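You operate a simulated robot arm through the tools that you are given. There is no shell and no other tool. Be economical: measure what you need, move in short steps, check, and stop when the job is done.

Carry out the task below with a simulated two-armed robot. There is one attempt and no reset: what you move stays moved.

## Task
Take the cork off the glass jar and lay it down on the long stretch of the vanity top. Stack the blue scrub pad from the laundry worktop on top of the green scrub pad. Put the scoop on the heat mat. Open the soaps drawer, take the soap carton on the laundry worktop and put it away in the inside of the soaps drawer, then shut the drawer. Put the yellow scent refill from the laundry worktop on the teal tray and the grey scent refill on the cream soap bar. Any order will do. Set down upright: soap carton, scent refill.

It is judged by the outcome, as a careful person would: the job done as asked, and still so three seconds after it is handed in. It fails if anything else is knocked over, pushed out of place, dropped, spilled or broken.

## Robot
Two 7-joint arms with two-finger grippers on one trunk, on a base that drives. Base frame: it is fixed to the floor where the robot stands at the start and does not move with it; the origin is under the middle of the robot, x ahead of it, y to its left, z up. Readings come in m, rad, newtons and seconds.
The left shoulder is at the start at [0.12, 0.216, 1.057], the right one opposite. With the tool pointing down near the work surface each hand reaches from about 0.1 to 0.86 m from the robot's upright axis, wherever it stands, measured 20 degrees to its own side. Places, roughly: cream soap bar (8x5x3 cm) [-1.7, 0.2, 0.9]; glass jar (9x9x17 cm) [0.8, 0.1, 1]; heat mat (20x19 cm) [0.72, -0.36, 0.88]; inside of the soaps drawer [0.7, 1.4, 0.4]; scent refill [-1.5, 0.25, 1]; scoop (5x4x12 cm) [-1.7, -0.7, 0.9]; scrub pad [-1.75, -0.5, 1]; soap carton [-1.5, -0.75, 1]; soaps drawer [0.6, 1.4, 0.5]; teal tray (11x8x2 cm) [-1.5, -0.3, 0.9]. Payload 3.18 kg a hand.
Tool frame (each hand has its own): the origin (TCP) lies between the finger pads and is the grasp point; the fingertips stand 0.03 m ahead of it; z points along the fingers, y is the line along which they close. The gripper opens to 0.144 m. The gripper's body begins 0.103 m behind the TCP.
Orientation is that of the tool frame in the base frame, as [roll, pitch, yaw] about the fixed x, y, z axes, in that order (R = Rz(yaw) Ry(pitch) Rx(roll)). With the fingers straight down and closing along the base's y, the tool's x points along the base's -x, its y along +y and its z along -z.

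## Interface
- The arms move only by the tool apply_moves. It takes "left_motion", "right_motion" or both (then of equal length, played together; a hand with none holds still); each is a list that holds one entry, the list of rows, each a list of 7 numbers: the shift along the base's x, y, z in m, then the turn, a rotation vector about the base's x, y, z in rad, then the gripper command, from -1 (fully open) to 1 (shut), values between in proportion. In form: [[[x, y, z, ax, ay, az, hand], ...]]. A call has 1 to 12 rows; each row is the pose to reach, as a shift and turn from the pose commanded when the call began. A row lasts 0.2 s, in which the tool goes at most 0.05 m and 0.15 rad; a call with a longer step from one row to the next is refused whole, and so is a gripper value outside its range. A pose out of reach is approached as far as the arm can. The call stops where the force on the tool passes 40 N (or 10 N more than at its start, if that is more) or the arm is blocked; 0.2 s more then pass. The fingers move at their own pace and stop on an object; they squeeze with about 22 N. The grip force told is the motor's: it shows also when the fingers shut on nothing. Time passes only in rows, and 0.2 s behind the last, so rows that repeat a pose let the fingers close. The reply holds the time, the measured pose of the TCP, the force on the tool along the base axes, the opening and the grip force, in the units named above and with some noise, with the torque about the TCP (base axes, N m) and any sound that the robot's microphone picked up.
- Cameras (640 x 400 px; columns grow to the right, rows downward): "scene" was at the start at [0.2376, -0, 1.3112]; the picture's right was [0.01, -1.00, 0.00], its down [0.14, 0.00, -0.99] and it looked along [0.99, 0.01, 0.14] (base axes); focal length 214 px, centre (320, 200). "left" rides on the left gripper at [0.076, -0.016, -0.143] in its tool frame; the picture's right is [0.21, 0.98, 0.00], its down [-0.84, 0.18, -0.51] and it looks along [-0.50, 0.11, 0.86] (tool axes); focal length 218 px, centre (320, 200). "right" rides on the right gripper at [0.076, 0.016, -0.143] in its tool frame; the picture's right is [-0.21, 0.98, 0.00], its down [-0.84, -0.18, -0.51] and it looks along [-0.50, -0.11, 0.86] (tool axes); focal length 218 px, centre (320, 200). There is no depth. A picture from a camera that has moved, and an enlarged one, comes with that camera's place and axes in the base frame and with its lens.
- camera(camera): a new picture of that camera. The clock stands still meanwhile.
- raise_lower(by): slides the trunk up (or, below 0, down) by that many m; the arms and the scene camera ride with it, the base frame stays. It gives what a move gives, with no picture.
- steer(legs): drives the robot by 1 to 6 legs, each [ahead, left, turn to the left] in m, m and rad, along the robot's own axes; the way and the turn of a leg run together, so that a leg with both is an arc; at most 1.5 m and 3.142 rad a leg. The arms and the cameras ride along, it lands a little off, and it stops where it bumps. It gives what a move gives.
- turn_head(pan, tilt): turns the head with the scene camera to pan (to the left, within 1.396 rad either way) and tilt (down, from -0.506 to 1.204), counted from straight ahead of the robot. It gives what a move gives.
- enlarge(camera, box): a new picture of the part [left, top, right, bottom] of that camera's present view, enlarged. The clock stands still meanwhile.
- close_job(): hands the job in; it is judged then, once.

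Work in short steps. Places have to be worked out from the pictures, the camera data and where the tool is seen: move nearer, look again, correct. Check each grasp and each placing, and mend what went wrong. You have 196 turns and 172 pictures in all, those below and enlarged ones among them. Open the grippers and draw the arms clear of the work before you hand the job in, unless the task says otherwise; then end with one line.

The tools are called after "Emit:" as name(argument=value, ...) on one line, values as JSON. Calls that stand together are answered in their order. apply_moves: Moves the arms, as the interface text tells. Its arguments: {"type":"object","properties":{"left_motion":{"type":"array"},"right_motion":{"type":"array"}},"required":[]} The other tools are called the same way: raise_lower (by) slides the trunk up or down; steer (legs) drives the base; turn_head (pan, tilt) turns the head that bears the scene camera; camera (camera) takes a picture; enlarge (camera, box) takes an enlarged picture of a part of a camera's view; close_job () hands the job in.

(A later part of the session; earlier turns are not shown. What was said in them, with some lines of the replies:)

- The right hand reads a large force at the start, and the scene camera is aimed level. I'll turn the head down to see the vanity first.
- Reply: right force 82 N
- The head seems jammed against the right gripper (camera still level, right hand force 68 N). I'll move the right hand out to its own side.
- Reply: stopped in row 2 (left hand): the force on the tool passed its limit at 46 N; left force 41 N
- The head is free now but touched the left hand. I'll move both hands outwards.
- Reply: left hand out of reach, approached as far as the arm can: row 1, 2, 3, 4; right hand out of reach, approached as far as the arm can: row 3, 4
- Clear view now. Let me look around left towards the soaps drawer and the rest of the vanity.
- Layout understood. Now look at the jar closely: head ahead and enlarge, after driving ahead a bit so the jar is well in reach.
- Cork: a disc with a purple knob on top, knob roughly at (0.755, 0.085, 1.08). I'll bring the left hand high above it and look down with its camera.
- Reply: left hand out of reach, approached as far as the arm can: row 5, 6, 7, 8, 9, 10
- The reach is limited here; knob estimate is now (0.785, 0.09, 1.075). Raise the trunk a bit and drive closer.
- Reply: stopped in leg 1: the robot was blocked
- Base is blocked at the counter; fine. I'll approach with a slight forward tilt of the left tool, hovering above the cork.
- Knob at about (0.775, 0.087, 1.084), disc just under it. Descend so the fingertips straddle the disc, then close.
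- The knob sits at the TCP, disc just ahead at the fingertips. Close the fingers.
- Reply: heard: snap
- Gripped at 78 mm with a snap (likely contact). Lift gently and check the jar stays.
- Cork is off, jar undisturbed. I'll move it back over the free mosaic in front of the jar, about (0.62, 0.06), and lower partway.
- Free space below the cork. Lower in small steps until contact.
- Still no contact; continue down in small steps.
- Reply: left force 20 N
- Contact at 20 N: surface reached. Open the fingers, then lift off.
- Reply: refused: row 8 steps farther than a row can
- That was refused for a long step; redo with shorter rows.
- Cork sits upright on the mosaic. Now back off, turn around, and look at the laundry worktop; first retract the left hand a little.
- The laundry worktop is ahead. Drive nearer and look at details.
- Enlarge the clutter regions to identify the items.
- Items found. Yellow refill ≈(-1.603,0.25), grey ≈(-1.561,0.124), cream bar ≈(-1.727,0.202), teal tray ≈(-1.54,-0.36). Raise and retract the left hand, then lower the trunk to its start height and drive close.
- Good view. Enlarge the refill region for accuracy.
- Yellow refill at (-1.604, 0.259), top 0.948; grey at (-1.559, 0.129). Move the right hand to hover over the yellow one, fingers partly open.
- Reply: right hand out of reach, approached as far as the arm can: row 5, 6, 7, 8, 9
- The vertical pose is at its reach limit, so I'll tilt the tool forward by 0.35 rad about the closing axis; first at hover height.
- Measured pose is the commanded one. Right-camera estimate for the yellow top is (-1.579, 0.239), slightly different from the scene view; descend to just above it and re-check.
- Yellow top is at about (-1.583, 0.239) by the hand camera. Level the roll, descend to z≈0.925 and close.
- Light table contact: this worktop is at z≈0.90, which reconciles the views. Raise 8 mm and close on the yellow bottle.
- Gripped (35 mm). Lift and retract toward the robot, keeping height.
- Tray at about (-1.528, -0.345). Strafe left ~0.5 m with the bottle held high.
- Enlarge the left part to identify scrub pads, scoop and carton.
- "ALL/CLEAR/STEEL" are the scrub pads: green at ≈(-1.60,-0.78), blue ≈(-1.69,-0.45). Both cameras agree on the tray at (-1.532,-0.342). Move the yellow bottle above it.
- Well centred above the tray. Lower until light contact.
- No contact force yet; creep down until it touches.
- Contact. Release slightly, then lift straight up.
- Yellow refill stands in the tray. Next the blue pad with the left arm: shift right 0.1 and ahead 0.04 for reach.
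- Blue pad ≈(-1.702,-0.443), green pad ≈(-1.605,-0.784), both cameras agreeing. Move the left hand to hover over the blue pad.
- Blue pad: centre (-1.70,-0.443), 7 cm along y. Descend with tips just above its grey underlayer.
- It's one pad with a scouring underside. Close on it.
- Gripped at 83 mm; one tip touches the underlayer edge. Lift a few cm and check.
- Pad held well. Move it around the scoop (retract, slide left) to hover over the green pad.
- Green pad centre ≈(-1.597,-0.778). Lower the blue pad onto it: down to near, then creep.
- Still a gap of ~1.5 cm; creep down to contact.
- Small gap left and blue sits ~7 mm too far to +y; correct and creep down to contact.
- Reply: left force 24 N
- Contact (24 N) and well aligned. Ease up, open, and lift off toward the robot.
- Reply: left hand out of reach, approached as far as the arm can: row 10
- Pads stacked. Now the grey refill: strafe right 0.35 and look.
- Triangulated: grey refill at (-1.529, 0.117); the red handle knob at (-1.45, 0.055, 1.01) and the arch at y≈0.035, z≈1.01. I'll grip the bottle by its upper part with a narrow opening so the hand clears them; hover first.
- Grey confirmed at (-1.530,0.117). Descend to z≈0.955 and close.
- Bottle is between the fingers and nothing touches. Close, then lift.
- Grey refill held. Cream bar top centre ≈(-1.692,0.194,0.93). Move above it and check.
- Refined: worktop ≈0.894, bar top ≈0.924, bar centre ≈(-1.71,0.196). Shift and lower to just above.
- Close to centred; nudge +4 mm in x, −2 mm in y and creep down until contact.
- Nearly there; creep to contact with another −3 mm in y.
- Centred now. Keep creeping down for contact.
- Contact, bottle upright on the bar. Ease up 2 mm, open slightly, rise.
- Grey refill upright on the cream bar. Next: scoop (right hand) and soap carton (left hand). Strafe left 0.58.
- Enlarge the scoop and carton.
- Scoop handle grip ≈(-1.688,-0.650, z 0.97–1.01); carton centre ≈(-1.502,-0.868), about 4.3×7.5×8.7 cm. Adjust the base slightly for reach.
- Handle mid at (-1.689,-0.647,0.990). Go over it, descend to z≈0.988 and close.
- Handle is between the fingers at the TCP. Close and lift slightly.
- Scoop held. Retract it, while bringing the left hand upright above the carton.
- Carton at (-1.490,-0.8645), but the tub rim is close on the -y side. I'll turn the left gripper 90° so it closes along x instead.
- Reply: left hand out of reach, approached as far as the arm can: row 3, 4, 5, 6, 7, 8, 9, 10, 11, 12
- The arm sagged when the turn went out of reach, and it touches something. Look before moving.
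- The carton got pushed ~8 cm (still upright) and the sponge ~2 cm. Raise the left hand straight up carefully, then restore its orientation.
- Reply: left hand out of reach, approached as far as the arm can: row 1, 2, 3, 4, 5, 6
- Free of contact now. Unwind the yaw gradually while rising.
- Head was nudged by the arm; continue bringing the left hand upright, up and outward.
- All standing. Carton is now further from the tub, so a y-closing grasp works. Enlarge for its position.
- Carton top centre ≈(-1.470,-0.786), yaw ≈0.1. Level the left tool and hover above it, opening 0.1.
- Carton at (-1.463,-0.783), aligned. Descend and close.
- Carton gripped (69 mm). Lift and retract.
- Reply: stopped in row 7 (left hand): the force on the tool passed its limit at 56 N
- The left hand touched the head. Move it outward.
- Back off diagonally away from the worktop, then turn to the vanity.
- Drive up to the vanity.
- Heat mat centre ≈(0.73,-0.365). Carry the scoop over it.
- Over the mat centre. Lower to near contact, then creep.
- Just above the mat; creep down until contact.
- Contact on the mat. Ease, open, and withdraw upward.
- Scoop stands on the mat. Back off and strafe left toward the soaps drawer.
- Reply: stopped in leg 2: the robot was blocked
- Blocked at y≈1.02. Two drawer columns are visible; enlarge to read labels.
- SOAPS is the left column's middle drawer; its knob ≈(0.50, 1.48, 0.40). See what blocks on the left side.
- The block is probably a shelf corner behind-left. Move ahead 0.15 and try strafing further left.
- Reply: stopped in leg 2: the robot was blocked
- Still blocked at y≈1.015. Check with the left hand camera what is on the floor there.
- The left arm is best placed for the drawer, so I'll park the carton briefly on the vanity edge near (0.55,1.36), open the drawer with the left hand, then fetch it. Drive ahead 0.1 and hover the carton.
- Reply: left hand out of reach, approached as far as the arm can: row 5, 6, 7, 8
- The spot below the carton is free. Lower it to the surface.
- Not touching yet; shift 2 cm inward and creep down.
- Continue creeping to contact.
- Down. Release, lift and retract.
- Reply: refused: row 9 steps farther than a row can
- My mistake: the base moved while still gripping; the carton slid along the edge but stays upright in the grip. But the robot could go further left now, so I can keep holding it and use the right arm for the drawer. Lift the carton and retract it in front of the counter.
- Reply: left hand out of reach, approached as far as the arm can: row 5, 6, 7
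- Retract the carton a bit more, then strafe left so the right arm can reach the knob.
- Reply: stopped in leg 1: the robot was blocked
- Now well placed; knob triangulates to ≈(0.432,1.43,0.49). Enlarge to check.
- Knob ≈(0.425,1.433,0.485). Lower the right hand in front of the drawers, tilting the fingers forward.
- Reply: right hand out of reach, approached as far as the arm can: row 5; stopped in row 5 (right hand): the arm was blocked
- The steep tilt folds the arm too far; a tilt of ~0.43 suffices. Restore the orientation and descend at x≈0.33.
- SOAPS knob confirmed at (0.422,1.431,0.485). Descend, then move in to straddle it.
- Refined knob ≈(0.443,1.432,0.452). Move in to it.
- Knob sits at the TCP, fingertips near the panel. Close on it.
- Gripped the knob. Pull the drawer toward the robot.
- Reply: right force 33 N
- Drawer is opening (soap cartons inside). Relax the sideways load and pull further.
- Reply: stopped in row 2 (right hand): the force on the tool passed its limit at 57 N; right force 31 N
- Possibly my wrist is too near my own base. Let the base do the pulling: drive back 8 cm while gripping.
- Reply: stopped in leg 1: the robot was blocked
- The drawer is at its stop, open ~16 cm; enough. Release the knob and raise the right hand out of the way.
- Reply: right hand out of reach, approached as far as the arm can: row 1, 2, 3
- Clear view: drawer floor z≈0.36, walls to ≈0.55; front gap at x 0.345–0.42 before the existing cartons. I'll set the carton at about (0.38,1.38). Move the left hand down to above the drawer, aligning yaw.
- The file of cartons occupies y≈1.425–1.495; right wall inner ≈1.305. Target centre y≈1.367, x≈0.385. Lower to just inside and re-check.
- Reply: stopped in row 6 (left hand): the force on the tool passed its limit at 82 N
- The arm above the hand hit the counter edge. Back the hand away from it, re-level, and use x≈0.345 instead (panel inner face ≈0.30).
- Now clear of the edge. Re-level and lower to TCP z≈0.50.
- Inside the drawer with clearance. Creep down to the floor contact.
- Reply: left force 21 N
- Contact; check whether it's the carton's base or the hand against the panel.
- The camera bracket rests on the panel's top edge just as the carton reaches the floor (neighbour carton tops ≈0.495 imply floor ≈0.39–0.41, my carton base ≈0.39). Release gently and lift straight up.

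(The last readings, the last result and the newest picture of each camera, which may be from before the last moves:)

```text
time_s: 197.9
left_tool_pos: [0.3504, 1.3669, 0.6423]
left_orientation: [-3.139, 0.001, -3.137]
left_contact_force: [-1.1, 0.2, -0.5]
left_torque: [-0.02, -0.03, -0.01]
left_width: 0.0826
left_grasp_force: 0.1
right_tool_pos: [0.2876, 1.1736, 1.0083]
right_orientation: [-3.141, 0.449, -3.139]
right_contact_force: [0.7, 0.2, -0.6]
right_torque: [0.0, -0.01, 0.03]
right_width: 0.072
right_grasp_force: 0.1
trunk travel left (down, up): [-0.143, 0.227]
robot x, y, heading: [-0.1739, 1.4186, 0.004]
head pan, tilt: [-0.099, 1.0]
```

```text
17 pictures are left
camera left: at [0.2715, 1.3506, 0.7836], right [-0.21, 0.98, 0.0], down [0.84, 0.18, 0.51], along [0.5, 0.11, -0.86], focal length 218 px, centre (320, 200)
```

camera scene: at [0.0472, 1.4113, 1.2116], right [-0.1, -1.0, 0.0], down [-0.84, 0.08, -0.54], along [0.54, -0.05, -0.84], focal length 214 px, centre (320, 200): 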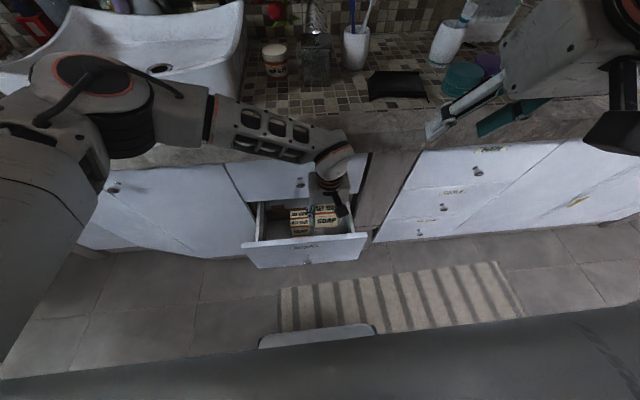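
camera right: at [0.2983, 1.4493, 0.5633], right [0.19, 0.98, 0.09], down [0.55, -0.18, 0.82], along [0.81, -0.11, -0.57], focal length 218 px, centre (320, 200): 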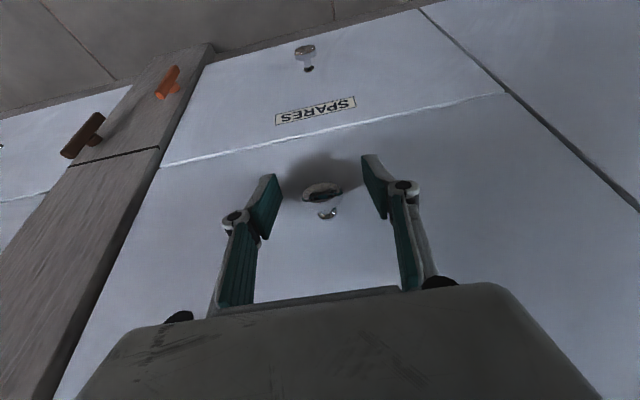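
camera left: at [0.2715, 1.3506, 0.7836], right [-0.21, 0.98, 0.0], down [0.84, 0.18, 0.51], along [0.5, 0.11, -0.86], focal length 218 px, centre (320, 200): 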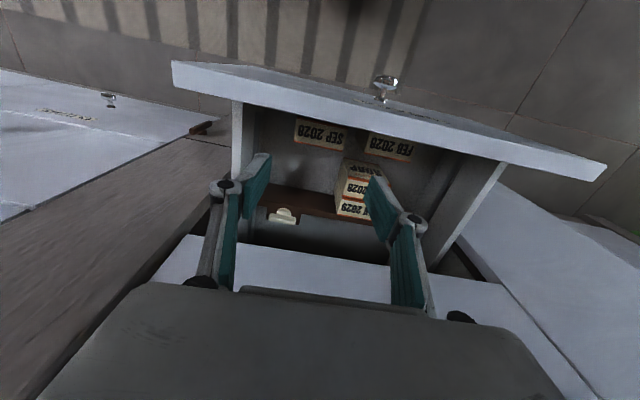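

The SEP 2028 carton stands upright inside. Raise the left hand up and out to the left.

Emit:
apply_moves(left_motion=[[[-0.005, 0.0, 0.04, 0, 0, 0, -0.15], [-0.01, 0.02, 0.08, 0, 0, 0, -0.15], [-0.01, 0.05, 0.12, 0, 0, 0, -0.15], [-0.01, 0.08, 0.155, 0, 0, 0, -0.15], [-0.01, 0.11, 0.19, 0, 0, 0, -0.15], [-0.01, 0.14, 0.225, 0, 0, 0, -0.15], [-0.01, 0.17, 0.26, 0, 0, 0, -0.15], [-0.01, 0.2, 0.295, 0, 0, 0, -0.15], [-0.01, 0.23, 0.33, 0, 0, 0, -0.15], [-0.01, 0.26, 0.365, 0, 0, 0, -0.15], [-0.01, 0.29, 0.4, 0, 0, 0, -0.15], [-0.005, 0.32, 0.435, 0, 0, 0, -0.15]]])

Emit:
apply_moves(right_motion=[[[-0.005, 0.03, -0.03, 0, 0, 0, 0], [-0.01, 0.06, -0.065, 0, 0, 0, 0], [-0.015, 0.09, -0.1, 0, 0, 0, 0], [-0.02, 0.12, -0.135, 0, 0, 0, 0], [-0.025, 0.15, -0.17, 0, 0, 0, 0], [-0.03, 0.18, -0.205, 0, 0, 0, 0], [-0.032, 0.21, -0.24, 0, 0, 0, 0], [-0.034, 0.235, -0.28, 0, 0, 0, 0], [-0.034, 0.258, -0.32, 0, 0, 0, 0], [-0.034, 0.26, -0.365, 0, 0, 0, 0], [-0.034, 0.26, -0.41, 0, 0, 0, 0]]])

Emit:
camera(camera="right")

```text
time_s: 200.5
left_tool_pos: [0.3428, 1.6867, 1.0744]
left_orientation: [-3.141, 0.001, -3.137]
left_contact_force: [0.4, 0.4, -0.3]
left_torque: [0.0, -0.02, 0.02]
left_width: 0.0825
left_grasp_force: 0.0
right_tool_pos: [0.2868, 1.1741, 1.0085]
right_orientation: [-3.141, 0.449, -3.137]
right_contact_force: [-1.0, -0.6, 0.3]
right_torque: [0.02, 0.01, -0.02]
right_width: 0.0721
right_grasp_force: 0.0
trunk travel left (down, up): [-0.143, 0.227]
robot x, y, heading: [-0.1704, 1.4187, 0.004]
head pan, tilt: [-0.099, 1.0]
```

```text
time_s: 202.9
left_tool_pos: [0.3455, 1.6867, 1.073]
left_orientation: [-3.138, 0.0, -3.136]
left_contact_force: [-0.6, -0.2, -0.6]
left_torque: [-0.03, 0.01, 0.03]
left_width: 0.0828
left_grasp_force: 0.1
right_tool_pos: [0.2554, 1.4327, 0.5956]
right_orientation: [-3.141, 0.449, 3.14]
right_contact_force: [-0.6, 0.9, -0.2]
right_torque: [0.03, 0.0, -0.01]
right_width: 0.072
right_grasp_force: 0.1
right hand out of reach, approached as far as the arm can: row 2, 3, 4
trunk travel left (down, up): [-0.143, 0.227]
robot x, y, heading: [-0.1719, 1.4184, 0.002]
head pan, tilt: [-0.099, 1.0]
```

```text
16 pictures are left
camera right: at [0.1234, 1.4493, 0.6896], right [0.19, 0.98, 0.09], down [0.54, -0.18, 0.82], along [0.82, -0.11, -0.56], focal length 218 px, centre (320, 200)
```

right: 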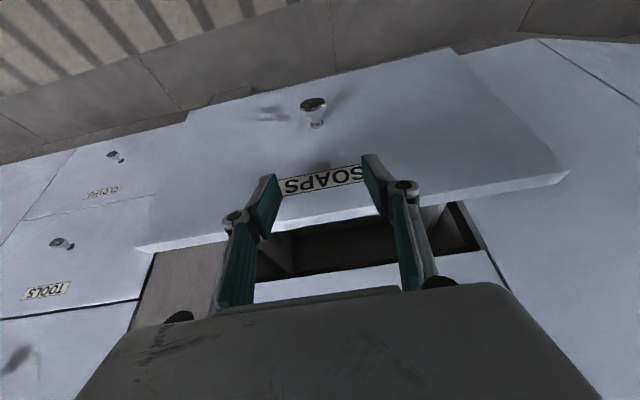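

Aligned with the knob again. Descend around it and close.

Emit:
apply_moves(right_motion=[[[0.0, 0.0, -0.04, 0, 0, 0, 0], [0.0, 0.0, -0.08, 0, 0, 0, 0], [0.0, 0.001, -0.1, 0, 0, 0, 0], [0.008, 0.001, -0.12, 0, 0, 0, 0], [0.014, 0.001, -0.128, 0, 0, 0, 0], [0.014, 0.001, -0.128, 0, 0, 0, 0.5], [0.014, 0.001, -0.128, 0, 0, 0, 1], [0.014, 0.001, -0.128, 0, 0, 0, 1], [0.014, 0.001, -0.128, 0, 0, 0, 1]]])

```text
time_s: 204.9
left_tool_pos: [0.3443, 1.6862, 1.0739]
left_orientation: [-3.14, 0.001, -3.134]
left_contact_force: [0.4, -0.3, 0.8]
left_torque: [0.0, -0.01, 0.0]
left_width: 0.083
left_grasp_force: 0.1
right_tool_pos: [0.2678, 1.4338, 0.4698]
right_orientation: [-3.139, 0.45, -3.138]
right_contact_force: [0.6, -9.3, -1.9]
right_torque: [-0.06, -0.25, -0.04]
right_width: 0.0321
right_grasp_force: 45.1
trunk travel left (down, up): [-0.143, 0.227]
robot x, y, heading: [-0.1764, 1.416, 0.005]
head pan, tilt: [-0.099, 1.0]
```

Knob gripped. Push the drawer shut steadily.

Emit:
apply_moves(right_motion=[[[0.015, 0.0, 0, 0, 0, 0, 1], [0.03, 0.0, 0, 0, 0, 0, 1], [0.045, 0, 0, 0, 0, 0, 1], [0.06, 0, 0, 0, 0, 0, 1], [0.075, 0, 0, 0, 0, 0, 1], [0.09, 0, 0, 0, 0, 0, 1], [0.105, 0, 0, 0, 0, 0, 1], [0.12, 0, 0, 0, 0, 0, 1], [0.135, 0, 0, 0, 0, 0, 1], [0.15, 0, 0, 0, 0, 0, 1], [0.162, 0, 0, 0, 0, 0, 1], [0.168, 0, 0, 0, 0, 0, 1]]])

Emit:
camera(camera="scene")

```text
time_s: 207.6
left_tool_pos: [0.3442, 1.6846, 1.0747]
left_orientation: [-3.14, 0.003, -3.136]
left_contact_force: [0.7, 0.8, -0.1]
left_torque: [0.03, -0.01, 0.0]
left_width: 0.0827
left_grasp_force: 0.1
right_tool_pos: [0.4298, 1.4337, 0.4696]
right_orientation: [-3.141, 0.441, -3.139]
right_contact_force: [-5.0, -3.0, 3.8]
right_torque: [-0.28, 0.72, 0.0]
right_width: 0.0319
right_grasp_force: 44.9
trunk travel left (down, up): [-0.143, 0.227]
robot x, y, heading: [-0.1776, 1.4153, 0.005]
head pan, tilt: [-0.099, 1.0]
stopped in row 12 (right hand): the force on the tool passed its limit at 42 N (the readings are from after the stop); the commanded pose is now the measured one
```

```text
15 pictures are left
camera scene: at [0.0463, 1.4111, 1.2122], right [-0.1, -1.0, 0.0], down [-0.84, 0.08, -0.54], along [0.54, -0.05, -0.84], focal length 214 px, centre (320, 200)
```

scene: 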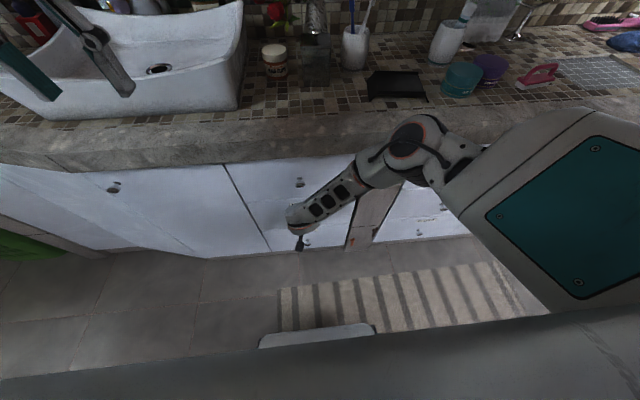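

Drawer back at its closed position (0.430 vs 0.430). Release and withdraw the right hand, back then up.

Emit:
apply_moves(right_motion=[[[0, 0, 0, 0, 0, 0, 0.4], [0, 0, 0, 0, 0, 0, 0], [0, 0, 0, 0, 0, 0, 0], [-0.03, 0, 0.02, 0, 0, 0, 0], [-0.06, 0, 0.04, 0, 0, 0, 0], [-0.09, 0, 0.07, 0, 0, 0, 0], [-0.1, 0, 0.11, 0, 0, 0, 0], [-0.1, -0.01, 0.155, 0, 0, 0, 0], [-0.1, -0.03, 0.2, 0, 0, 0, 0], [-0.1, -0.05, 0.24, 0, 0, 0, 0], [-0.1, -0.07, 0.28, 0, 0, 0, 0], [-0.1, -0.09, 0.32, 0, 0, 0, 0]]])

Emit:
apply_moves(right_motion=[[[0.0, -0.03, 0.03, 0, 0, 0, 0], [0, -0.06, 0.06, 0, 0, 0, 0], [0, -0.09, 0.1, 0, 0, 0, 0], [0, -0.11, 0.14, 0, 0, 0, 0], [0, -0.13, 0.18, 0, 0, 0, 0], [0, -0.15, 0.22, 0, 0, 0, 0], [0, -0.15, 0.26, 0, 0, 0, 0]]])

Emit:
enlarge(camera="scene", box=[160, 60, 480, 280])

```text
time_s: 210.2
left_tool_pos: [0.3437, 1.6851, 1.0751]
left_orientation: [-3.14, 0.004, -3.137]
left_contact_force: [-0.3, 0.3, -0.3]
left_torque: [0.05, -0.01, -0.01]
left_width: 0.0828
left_grasp_force: 0.0
right_tool_pos: [0.3274, 1.3453, 0.7894]
right_orientation: [-3.139, 0.442, -3.139]
right_contact_force: [0.5, 0.3, 0.4]
right_torque: [0.04, 0.01, 0.03]
right_width: 0.0723
right_grasp_force: 0.1
trunk travel left (down, up): [-0.143, 0.227]
robot x, y, heading: [-0.1739, 1.4181, 0.002]
head pan, tilt: [-0.099, 1.0]
```

```text
time_s: 211.8
left_tool_pos: [0.3454, 1.6874, 1.0746]
left_orientation: [-3.14, -0.001, -3.138]
left_contact_force: [-0.4, -0.1, 0.2]
left_torque: [0.0, 0.01, 0.0]
left_width: 0.0828
left_grasp_force: 0.1
right_tool_pos: [0.329, 1.1926, 1.0498]
right_orientation: [-3.141, 0.439, -3.138]
right_contact_force: [0.0, 0.1, 0.4]
right_torque: [-0.04, 0.0, 0.0]
right_width: 0.0718
right_grasp_force: 0.1
trunk travel left (down, up): [-0.143, 0.227]
robot x, y, heading: [-0.1768, 1.4167, 0.003]
head pan, tilt: [-0.099, 1.0]
```

```text
1.82 times, centred on (320, 170) of scene
camera zoom: at [0.0472, 1.4116, 1.2116], right [-0.1, -1.0, 0.0], down [-0.84, 0.08, -0.54], along [0.54, -0.05, -0.84], focal length 390 px, centre (320, 254)
```

zoom: 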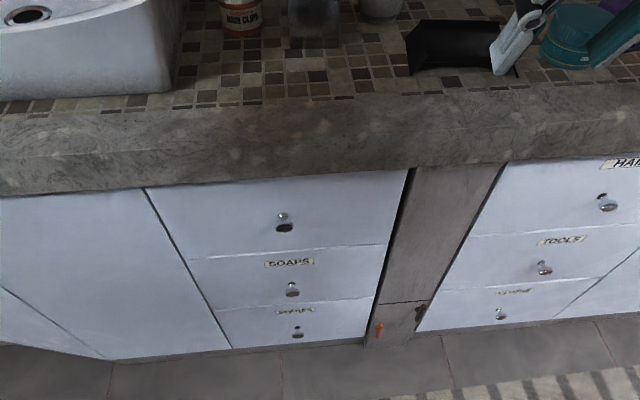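

Drawer is shut. Now go back to mend the nudged sponge: back off, strafe right, and turn round.

Emit:
steer(legs=[[-0.25, 0, 0], [0, -1.5, 0], [0, 0, 1.57], [0, 0, 1.57]])

Emit:
turn_head(pan=0.0, tilt=0.9)

```text
time_s: 212.5
left_tool_pos: [0.3446, 1.6827, 1.0744]
left_orientation: [-3.139, 0.001, 3.141]
left_contact_force: [0.0, 0.4, -0.2]
left_torque: [-0.02, 0.03, 0.0]
left_width: 0.083
left_grasp_force: 0.0
right_tool_pos: [0.3286, 1.1901, 1.0491]
right_orientation: [-3.139, 0.44, -3.139]
right_contact_force: [0.0, 0.4, 0.9]
right_torque: [0.0, -0.01, -0.01]
right_width: 0.0721
right_grasp_force: 0.0
trunk travel left (down, up): [-0.143, 0.227]
robot x, y, heading: [-0.1757, 1.4211, -0.0]
head pan, tilt: [-0.099, 1.0]
stopped in leg 1: the robot was blocked; the commanded pose is now the measured one
```

```text
time_s: 213.2
left_tool_pos: [0.3442, 1.6846, 1.0747]
left_orientation: [-3.139, 0.004, -3.141]
left_contact_force: [-0.4, -0.1, -0.4]
left_torque: [0.01, -0.01, 0.04]
left_width: 0.083
left_grasp_force: 0.0
right_tool_pos: [0.3281, 1.1924, 1.0487]
right_orientation: [-3.139, 0.44, -3.14]
right_contact_force: [-0.3, 0.9, -0.1]
right_torque: [0.02, -0.01, -0.02]
right_width: 0.0718
right_grasp_force: 0.1
trunk travel left (down, up): [-0.143, 0.227]
robot x, y, heading: [-0.1748, 1.4162, -0.002]
head pan, tilt: [0.0, 0.901]
```

Blocked behind here; strafe right first, then back off.

Emit:
steer(legs=[[0, -0.5, 0], [0, -0.5, 0], [-0.25, -0.4, 0], [0, 0, 1.57], [0, 0, 1.57]])

```text
time_s: 233.8
left_tool_pos: [-0.9343, -0.2471, 1.073]
left_orientation: [-3.14, 0.002, 0.022]
left_contact_force: [0.5, 0.6, 0.5]
left_torque: [0.02, -0.02, -0.02]
left_width: 0.0828
left_grasp_force: 0.0
right_tool_pos: [-0.9295, 0.2445, 1.049]
right_orientation: [-3.139, 0.438, 0.022]
right_contact_force: [0.2, 1.1, -0.2]
right_torque: [0.03, -0.04, 0.01]
right_width: 0.0721
right_grasp_force: 0.1
trunk travel left (down, up): [-0.143, 0.227]
robot x, y, heading: [-0.4245, 0.0298, -3.121]
head pan, tilt: [0.0, 0.901]
```

Raise both hands a bit for clearance, then strafe left and drive to the worktop.

Emit:
apply_moves(left_motion=[[[0.03, 0, 0.03, 0, 0, 0, -0.15], [0.05, 0, 0.06, 0, 0, 0, -0.15], [0.06, 0, 0.08, 0, 0, 0, -0.15]]], right_motion=[[[0.02, 0, 0.03, 0, 0, 0, 0], [0.03, 0, 0.06, 0, 0, 0, 0], [0.04, 0, 0.1, 0, 0, 0, 0]]])

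Emit:
steer(legs=[[0, 0.73, -0.022], [0.555, 0, 0]])

Emit:
camera(camera="scene")

```text
time_s: 234.6
left_tool_pos: [-0.8706, -0.2472, 1.1547]
left_orientation: [-3.14, 0.004, 0.021]
left_contact_force: [0.1, -0.2, 0.3]
left_torque: [0.0, 0.08, -0.02]
left_width: 0.0831
left_grasp_force: 0.1
right_tool_pos: [-0.8868, 0.2451, 1.1523]
right_orientation: [-3.139, 0.441, 0.022]
right_contact_force: [0.8, 0.5, -0.1]
right_torque: [0.02, 0.03, -0.01]
right_width: 0.0722
right_grasp_force: 0.0
trunk travel left (down, up): [-0.143, 0.227]
robot x, y, heading: [-0.4236, 0.0305, -3.122]
head pan, tilt: [0.0, 0.901]
```

```text
time_s: 244.3
left_tool_pos: [-1.431, -0.9664, 1.1538]
left_orientation: [-3.139, 0.0, -0.003]
left_contact_force: [-0.2, 0.3, 0.2]
left_torque: [-0.02, 0.01, 0.01]
left_width: 0.0826
left_grasp_force: 0.1
right_tool_pos: [-1.4364, -0.4731, 1.1498]
right_orientation: [-3.141, 0.44, -0.002]
right_contact_force: [0.4, 0.3, 0.0]
right_torque: [-0.05, -0.03, -0.01]
right_width: 0.0721
right_grasp_force: 0.1
trunk travel left (down, up): [-0.143, 0.227]
robot x, y, heading: [-0.9709, -0.705, 3.135]
head pan, tilt: [0.0, 0.901]
```

```text
13 pictures are left
camera scene: at [-1.1982, -0.7007, 1.2188], right [0.0, 1.0, 0.0], down [0.78, 0.0, -0.62], along [-0.62, 0.0, -0.78], focal length 214 px, centre (320, 200)
```

scene: 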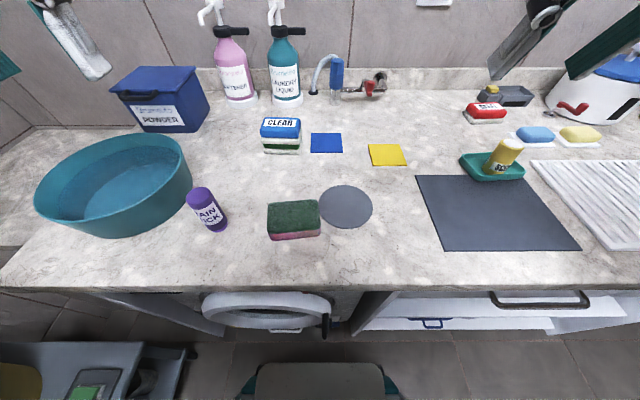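

Comparing with the earlier view, the sponge needs ≈(-0.012,-0.020). Shift the robot right 0.2 so the left hand is over it comfortably.

Emit:
steer(legs=[[0, -0.2, 0]])

Emit:
camera(camera="left")

```text
time_s: 246.7
left_tool_pos: [-1.4306, -0.7655, 1.1544]
left_orientation: [-3.141, 0.001, -0.005]
left_contact_force: [-0.5, 0.3, -0.3]
left_torque: [-0.02, 0.0, 0.03]
left_width: 0.0827
left_grasp_force: 0.1
right_tool_pos: [-1.4333, -0.2727, 1.1493]
right_orientation: [-3.141, 0.439, -0.008]
right_contact_force: [0.5, 0.2, -0.6]
right_torque: [-0.02, -0.03, 0.0]
right_width: 0.072
right_grasp_force: 0.0
trunk travel left (down, up): [-0.143, 0.227]
robot x, y, heading: [-0.9686, -0.5048, 3.131]
head pan, tilt: [0.0, 0.901]
```

```text
12 pictures are left
camera left: at [-1.3553, -0.7492, 1.2952], right [0.2, -0.98, 0.0], down [-0.84, -0.17, 0.51], along [-0.5, -0.1, -0.86], focal length 218 px, centre (320, 200)
```

left: 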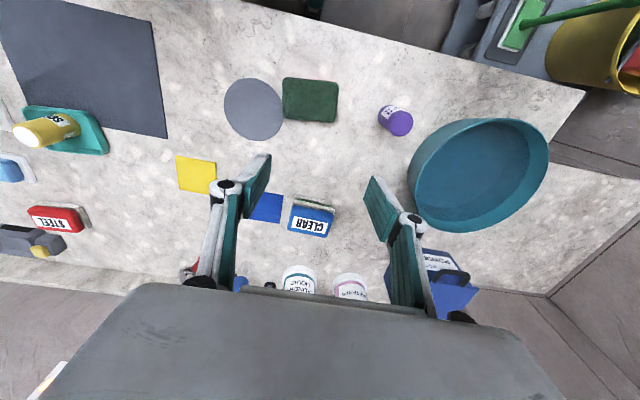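

Sponge centre ≈(-1.396,-0.743). Descend over it with yaw 0.1.

Emit:
apply_moves(left_motion=[[[0.012, 0.008, -0.02, 0, 0, 0.035, -0.6], [0.024, 0.016, -0.05, 0, 0, 0.07, -0.6], [0.0345, 0.0225, -0.085, 0, 0, 0.105, -0.6], [0.0345, 0.0225, -0.12, 0, 0, 0.105, -0.6], [0.0345, 0.0225, -0.155, 0, 0, 0.105, -0.6], [0.0345, 0.0225, -0.16, 0, 0, 0.105, -0.6]]])

Emit:
camera(camera="left")

```text
time_s: 248.1
left_tool_pos: [-1.3954, -0.7439, 0.9924]
left_orientation: [-3.139, 0.003, 0.097]
left_contact_force: [0.1, 0.3, -0.9]
left_torque: [-0.02, 0.02, -0.04]
left_width: 0.1151
left_grasp_force: 0.0
right_tool_pos: [-1.4337, -0.2725, 1.1509]
right_orientation: [-3.141, 0.439, -0.006]
right_contact_force: [0.2, -1.0, -0.1]
right_torque: [-0.02, 0.0, 0.0]
right_width: 0.0721
right_grasp_force: 0.0
trunk travel left (down, up): [-0.143, 0.227]
robot x, y, heading: [-0.971, -0.5026, 3.14]
head pan, tilt: [0.0, 0.901]
```

```text
11 pictures are left
camera left: at [-1.3225, -0.7187, 1.1338], right [0.3, -0.95, 0.0], down [-0.82, -0.26, 0.51], along [-0.49, -0.15, -0.86], focal length 218 px, centre (320, 200)
```

left: 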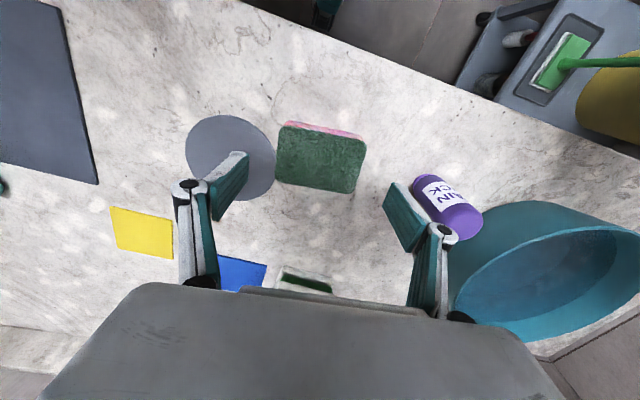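

Well centred. Descend, close, slide by (-0.012,-0.020), and release.

Emit:
apply_moves(left_motion=[[[0, 0, -0.03, 0, 0, 0, -0.6], [0, 0, -0.055, 0, 0, 0, -0.6], [0, 0, -0.057, 0, 0, 0, -0.3], [0, 0, -0.057, 0, 0, 0, -0.1], [0, 0, -0.057, 0, 0, 0, -0.1], [0, 0, -0.055, 0, 0, 0, -0.1], [-0.006, -0.01, -0.054, 0, 0, 0, -0.1], [-0.012, -0.02, -0.054, 0, 0, 0, -0.1], [-0.012, -0.02, -0.056, 0, 0, 0, -0.1]]])

Emit:
camera(camera="left")

```text
time_s: 250.1
left_tool_pos: [-1.4091, -0.7631, 0.936]
left_orientation: [-3.141, 0.002, 0.101]
left_contact_force: [-0.4, -0.5, -0.4]
left_torque: [-0.02, -0.02, 0.02]
left_width: 0.0831
left_grasp_force: 22.1
right_tool_pos: [-1.4337, -0.273, 1.1492]
right_orientation: [-3.142, 0.439, -0.007]
right_contact_force: [-0.1, 0.7, 0.4]
right_torque: [0.02, 0.01, -0.02]
right_width: 0.0719
right_grasp_force: 0.0
trunk travel left (down, up): [-0.143, 0.227]
robot x, y, heading: [-0.9741, -0.5023, 3.134]
head pan, tilt: [0.0, 0.901]
```

```text
10 pictures are left
camera left: at [-1.3354, -0.7399, 1.079], right [0.3, -0.95, 0.0], down [-0.82, -0.26, 0.51], along [-0.49, -0.15, -0.86], focal length 218 px, centre (320, 200)
```

left: 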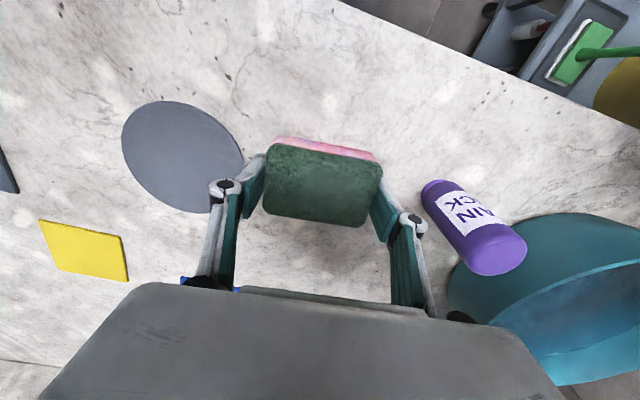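

Sponge moved back. Lower the 1–2 mm, release and lift.

Emit:
apply_moves(left_motion=[[[0, 0, -0.002, 0, 0, 0, -0.3], [0, 0, -0.002, 0, 0, 0, -0.5], [0, 0, -0.002, 0, 0, 0, -0.5], [0, 0, 0.03, 0, 0, 0, -0.5], [0, 0, 0.07, 0, 0, 0, -0.5], [0, 0, 0.11, 0, 0, 0, -0.5], [0, 0, 0.15, 0, 0, 0, -0.5], [0.02, 0, 0.19, 0, 0, 0, -0.5], [0.04, -0.02, 0.22, 0, 0, 0, -0.5]]])

Emit:
steer(legs=[[0, 0.2, 0]])

Emit:
camera(camera="scene")

```text
time_s: 252.1
left_tool_pos: [-1.3662, -0.7834, 1.1611]
left_orientation: [-3.139, 0.002, 0.098]
left_contact_force: [0.1, -0.5, 0.3]
left_torque: [0.05, 0.02, 0.01]
left_width: 0.1082
left_grasp_force: 0.0
right_tool_pos: [-1.4317, -0.273, 1.1508]
right_orientation: [-3.139, 0.441, -0.009]
right_contact_force: [1.0, 0.6, -0.4]
right_torque: [0.02, 0.05, 0.0]
right_width: 0.0721
right_grasp_force: 0.0
trunk travel left (down, up): [-0.143, 0.227]
robot x, y, heading: [-0.9724, -0.5047, 3.134]
head pan, tilt: [0.0, 0.901]
```

```text
time_s: 254.4
left_tool_pos: [-1.3698, -0.9798, 1.159]
left_orientation: [-3.139, 0.003, 0.097]
left_contact_force: [0.4, -0.1, -0.4]
left_torque: [-0.01, 0.01, 0.0]
left_width: 0.108
left_grasp_force: 0.1
right_tool_pos: [-1.4343, -0.4717, 1.1494]
right_orientation: [-3.14, 0.442, -0.008]
right_contact_force: [0.5, 0.7, -0.1]
right_torque: [0.0, 0.02, -0.01]
right_width: 0.072
right_grasp_force: 0.0
trunk travel left (down, up): [-0.143, 0.227]
robot x, y, heading: [-0.971, -0.6997, 3.128]
head pan, tilt: [0.0, 0.901]
```

```text
9 pictures are left
camera scene: at [-1.1984, -0.6986, 1.2187], right [0.01, 1.0, 0.0], down [0.78, -0.01, -0.62], along [-0.62, 0.01, -0.78], focal length 214 px, centre (320, 200)
```

scene: 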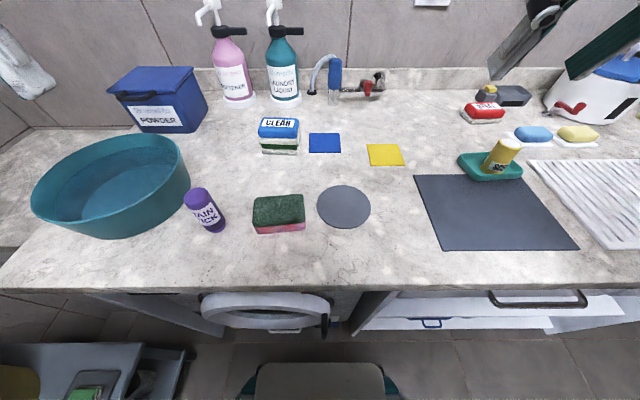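

Sponge is back in its place. Back away from the work and take a final look.

Emit:
steer(legs=[[-0.4, 0, 0], [0, -0.45, 0]])

Emit:
turn_head(pan=0, tilt=0.7)

Emit:
enlarge(camera="scene", box=[100, 60, 540, 260])

```text
time_s: 261.1
left_tool_pos: [-0.9709, -0.5209, 1.1596]
left_orientation: [-3.139, 0.002, 0.099]
left_contact_force: [-0.9, -0.2, 0.1]
left_torque: [0.03, 0.02, 0.06]
left_width: 0.108
left_grasp_force: 0.0
right_tool_pos: [-1.0373, -0.0102, 1.1486]
right_orientation: [-3.14, 0.44, -0.004]
right_contact_force: [-0.1, 0.0, -0.4]
right_torque: [-0.02, 0.02, 0.02]
right_width: 0.0721
right_grasp_force: 0.1
trunk travel left (down, up): [-0.143, 0.227]
robot x, y, heading: [-0.5713, -0.2401, 3.135]
head pan, tilt: [0.0, 0.901]
```

```text
time_s: 261.8
left_tool_pos: [-0.9718, -0.5201, 1.1595]
left_orientation: [-3.14, 0.001, 0.099]
left_contact_force: [-1.1, -0.3, -0.6]
left_torque: [0.0, 0.0, -0.02]
left_width: 0.1084
left_grasp_force: 0.0
right_tool_pos: [-1.0366, -0.0119, 1.1498]
right_orientation: [-3.139, 0.44, -0.003]
right_contact_force: [0.4, 0.2, -0.5]
right_torque: [0.04, 0.0, 0.02]
right_width: 0.072
right_grasp_force: 0.1
trunk travel left (down, up): [-0.143, 0.227]
robot x, y, heading: [-0.5785, -0.2376, 3.135]
head pan, tilt: [0.0, 0.7]
```

```text
1.45 times, centred on (320, 160) of scene
camera zoom: at [-0.8104, -0.2389, 1.2348], right [0.01, 1.0, 0.0], down [0.64, 0.0, -0.76], along [-0.76, 0.0, -0.64], focal length 312 px, centre (320, 258)
```

zoom: 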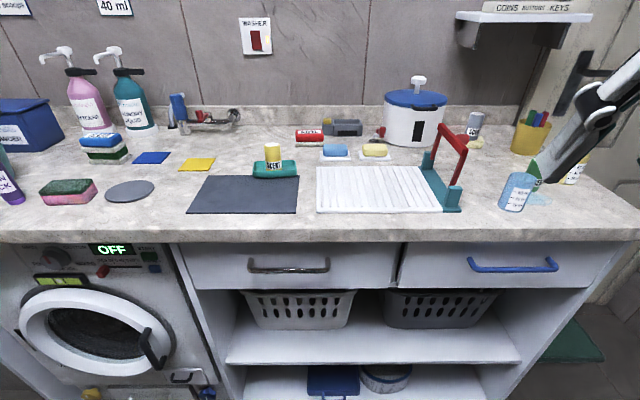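

Everything on the worktop stands as intended: pads stacked, yellow in the tray, grey on the cream bar. Open the grippers fully and hand in.

Emit:
apply_moves(left_motion=[[[0, 0, 0, 0, 0, 0, -1], [0, 0, 0, 0, 0, 0, -1]]], right_motion=[[[0, 0, 0, 0, 0, 0, -1], [0, 0, 0, 0, 0, 0, -1]]])

Emit:
close_job()

```text
time_s: 262.4
left_tool_pos: [-0.9719, -0.5207, 1.1589]
left_orientation: [-3.141, 0.002, 0.099]
left_contact_force: [0.3, -0.2, -0.1]
left_torque: [0.02, 0.01, 0.0]
left_width: 0.1441
left_grasp_force: 0.0
right_tool_pos: [-1.037, -0.0111, 1.1496]
right_orientation: [-3.138, 0.438, -0.007]
right_contact_force: [0.1, 0.7, 0.2]
right_torque: [0.02, 0.0, 0.0]
right_width: 0.1438
right_grasp_force: 0.0
trunk travel left (down, up): [-0.143, 0.227]
robot x, y, heading: [-0.5769, -0.2385, 3.138]
head pan, tilt: [0.0, 0.7]
```

```text
The job is handed in.
```

I did every part of the job and handed it in; along the way I nudged a sponge about 2 cm (since moved back) and slid the soap carton on the worktop and along the vanity edge before it went, upright, into the drawer.
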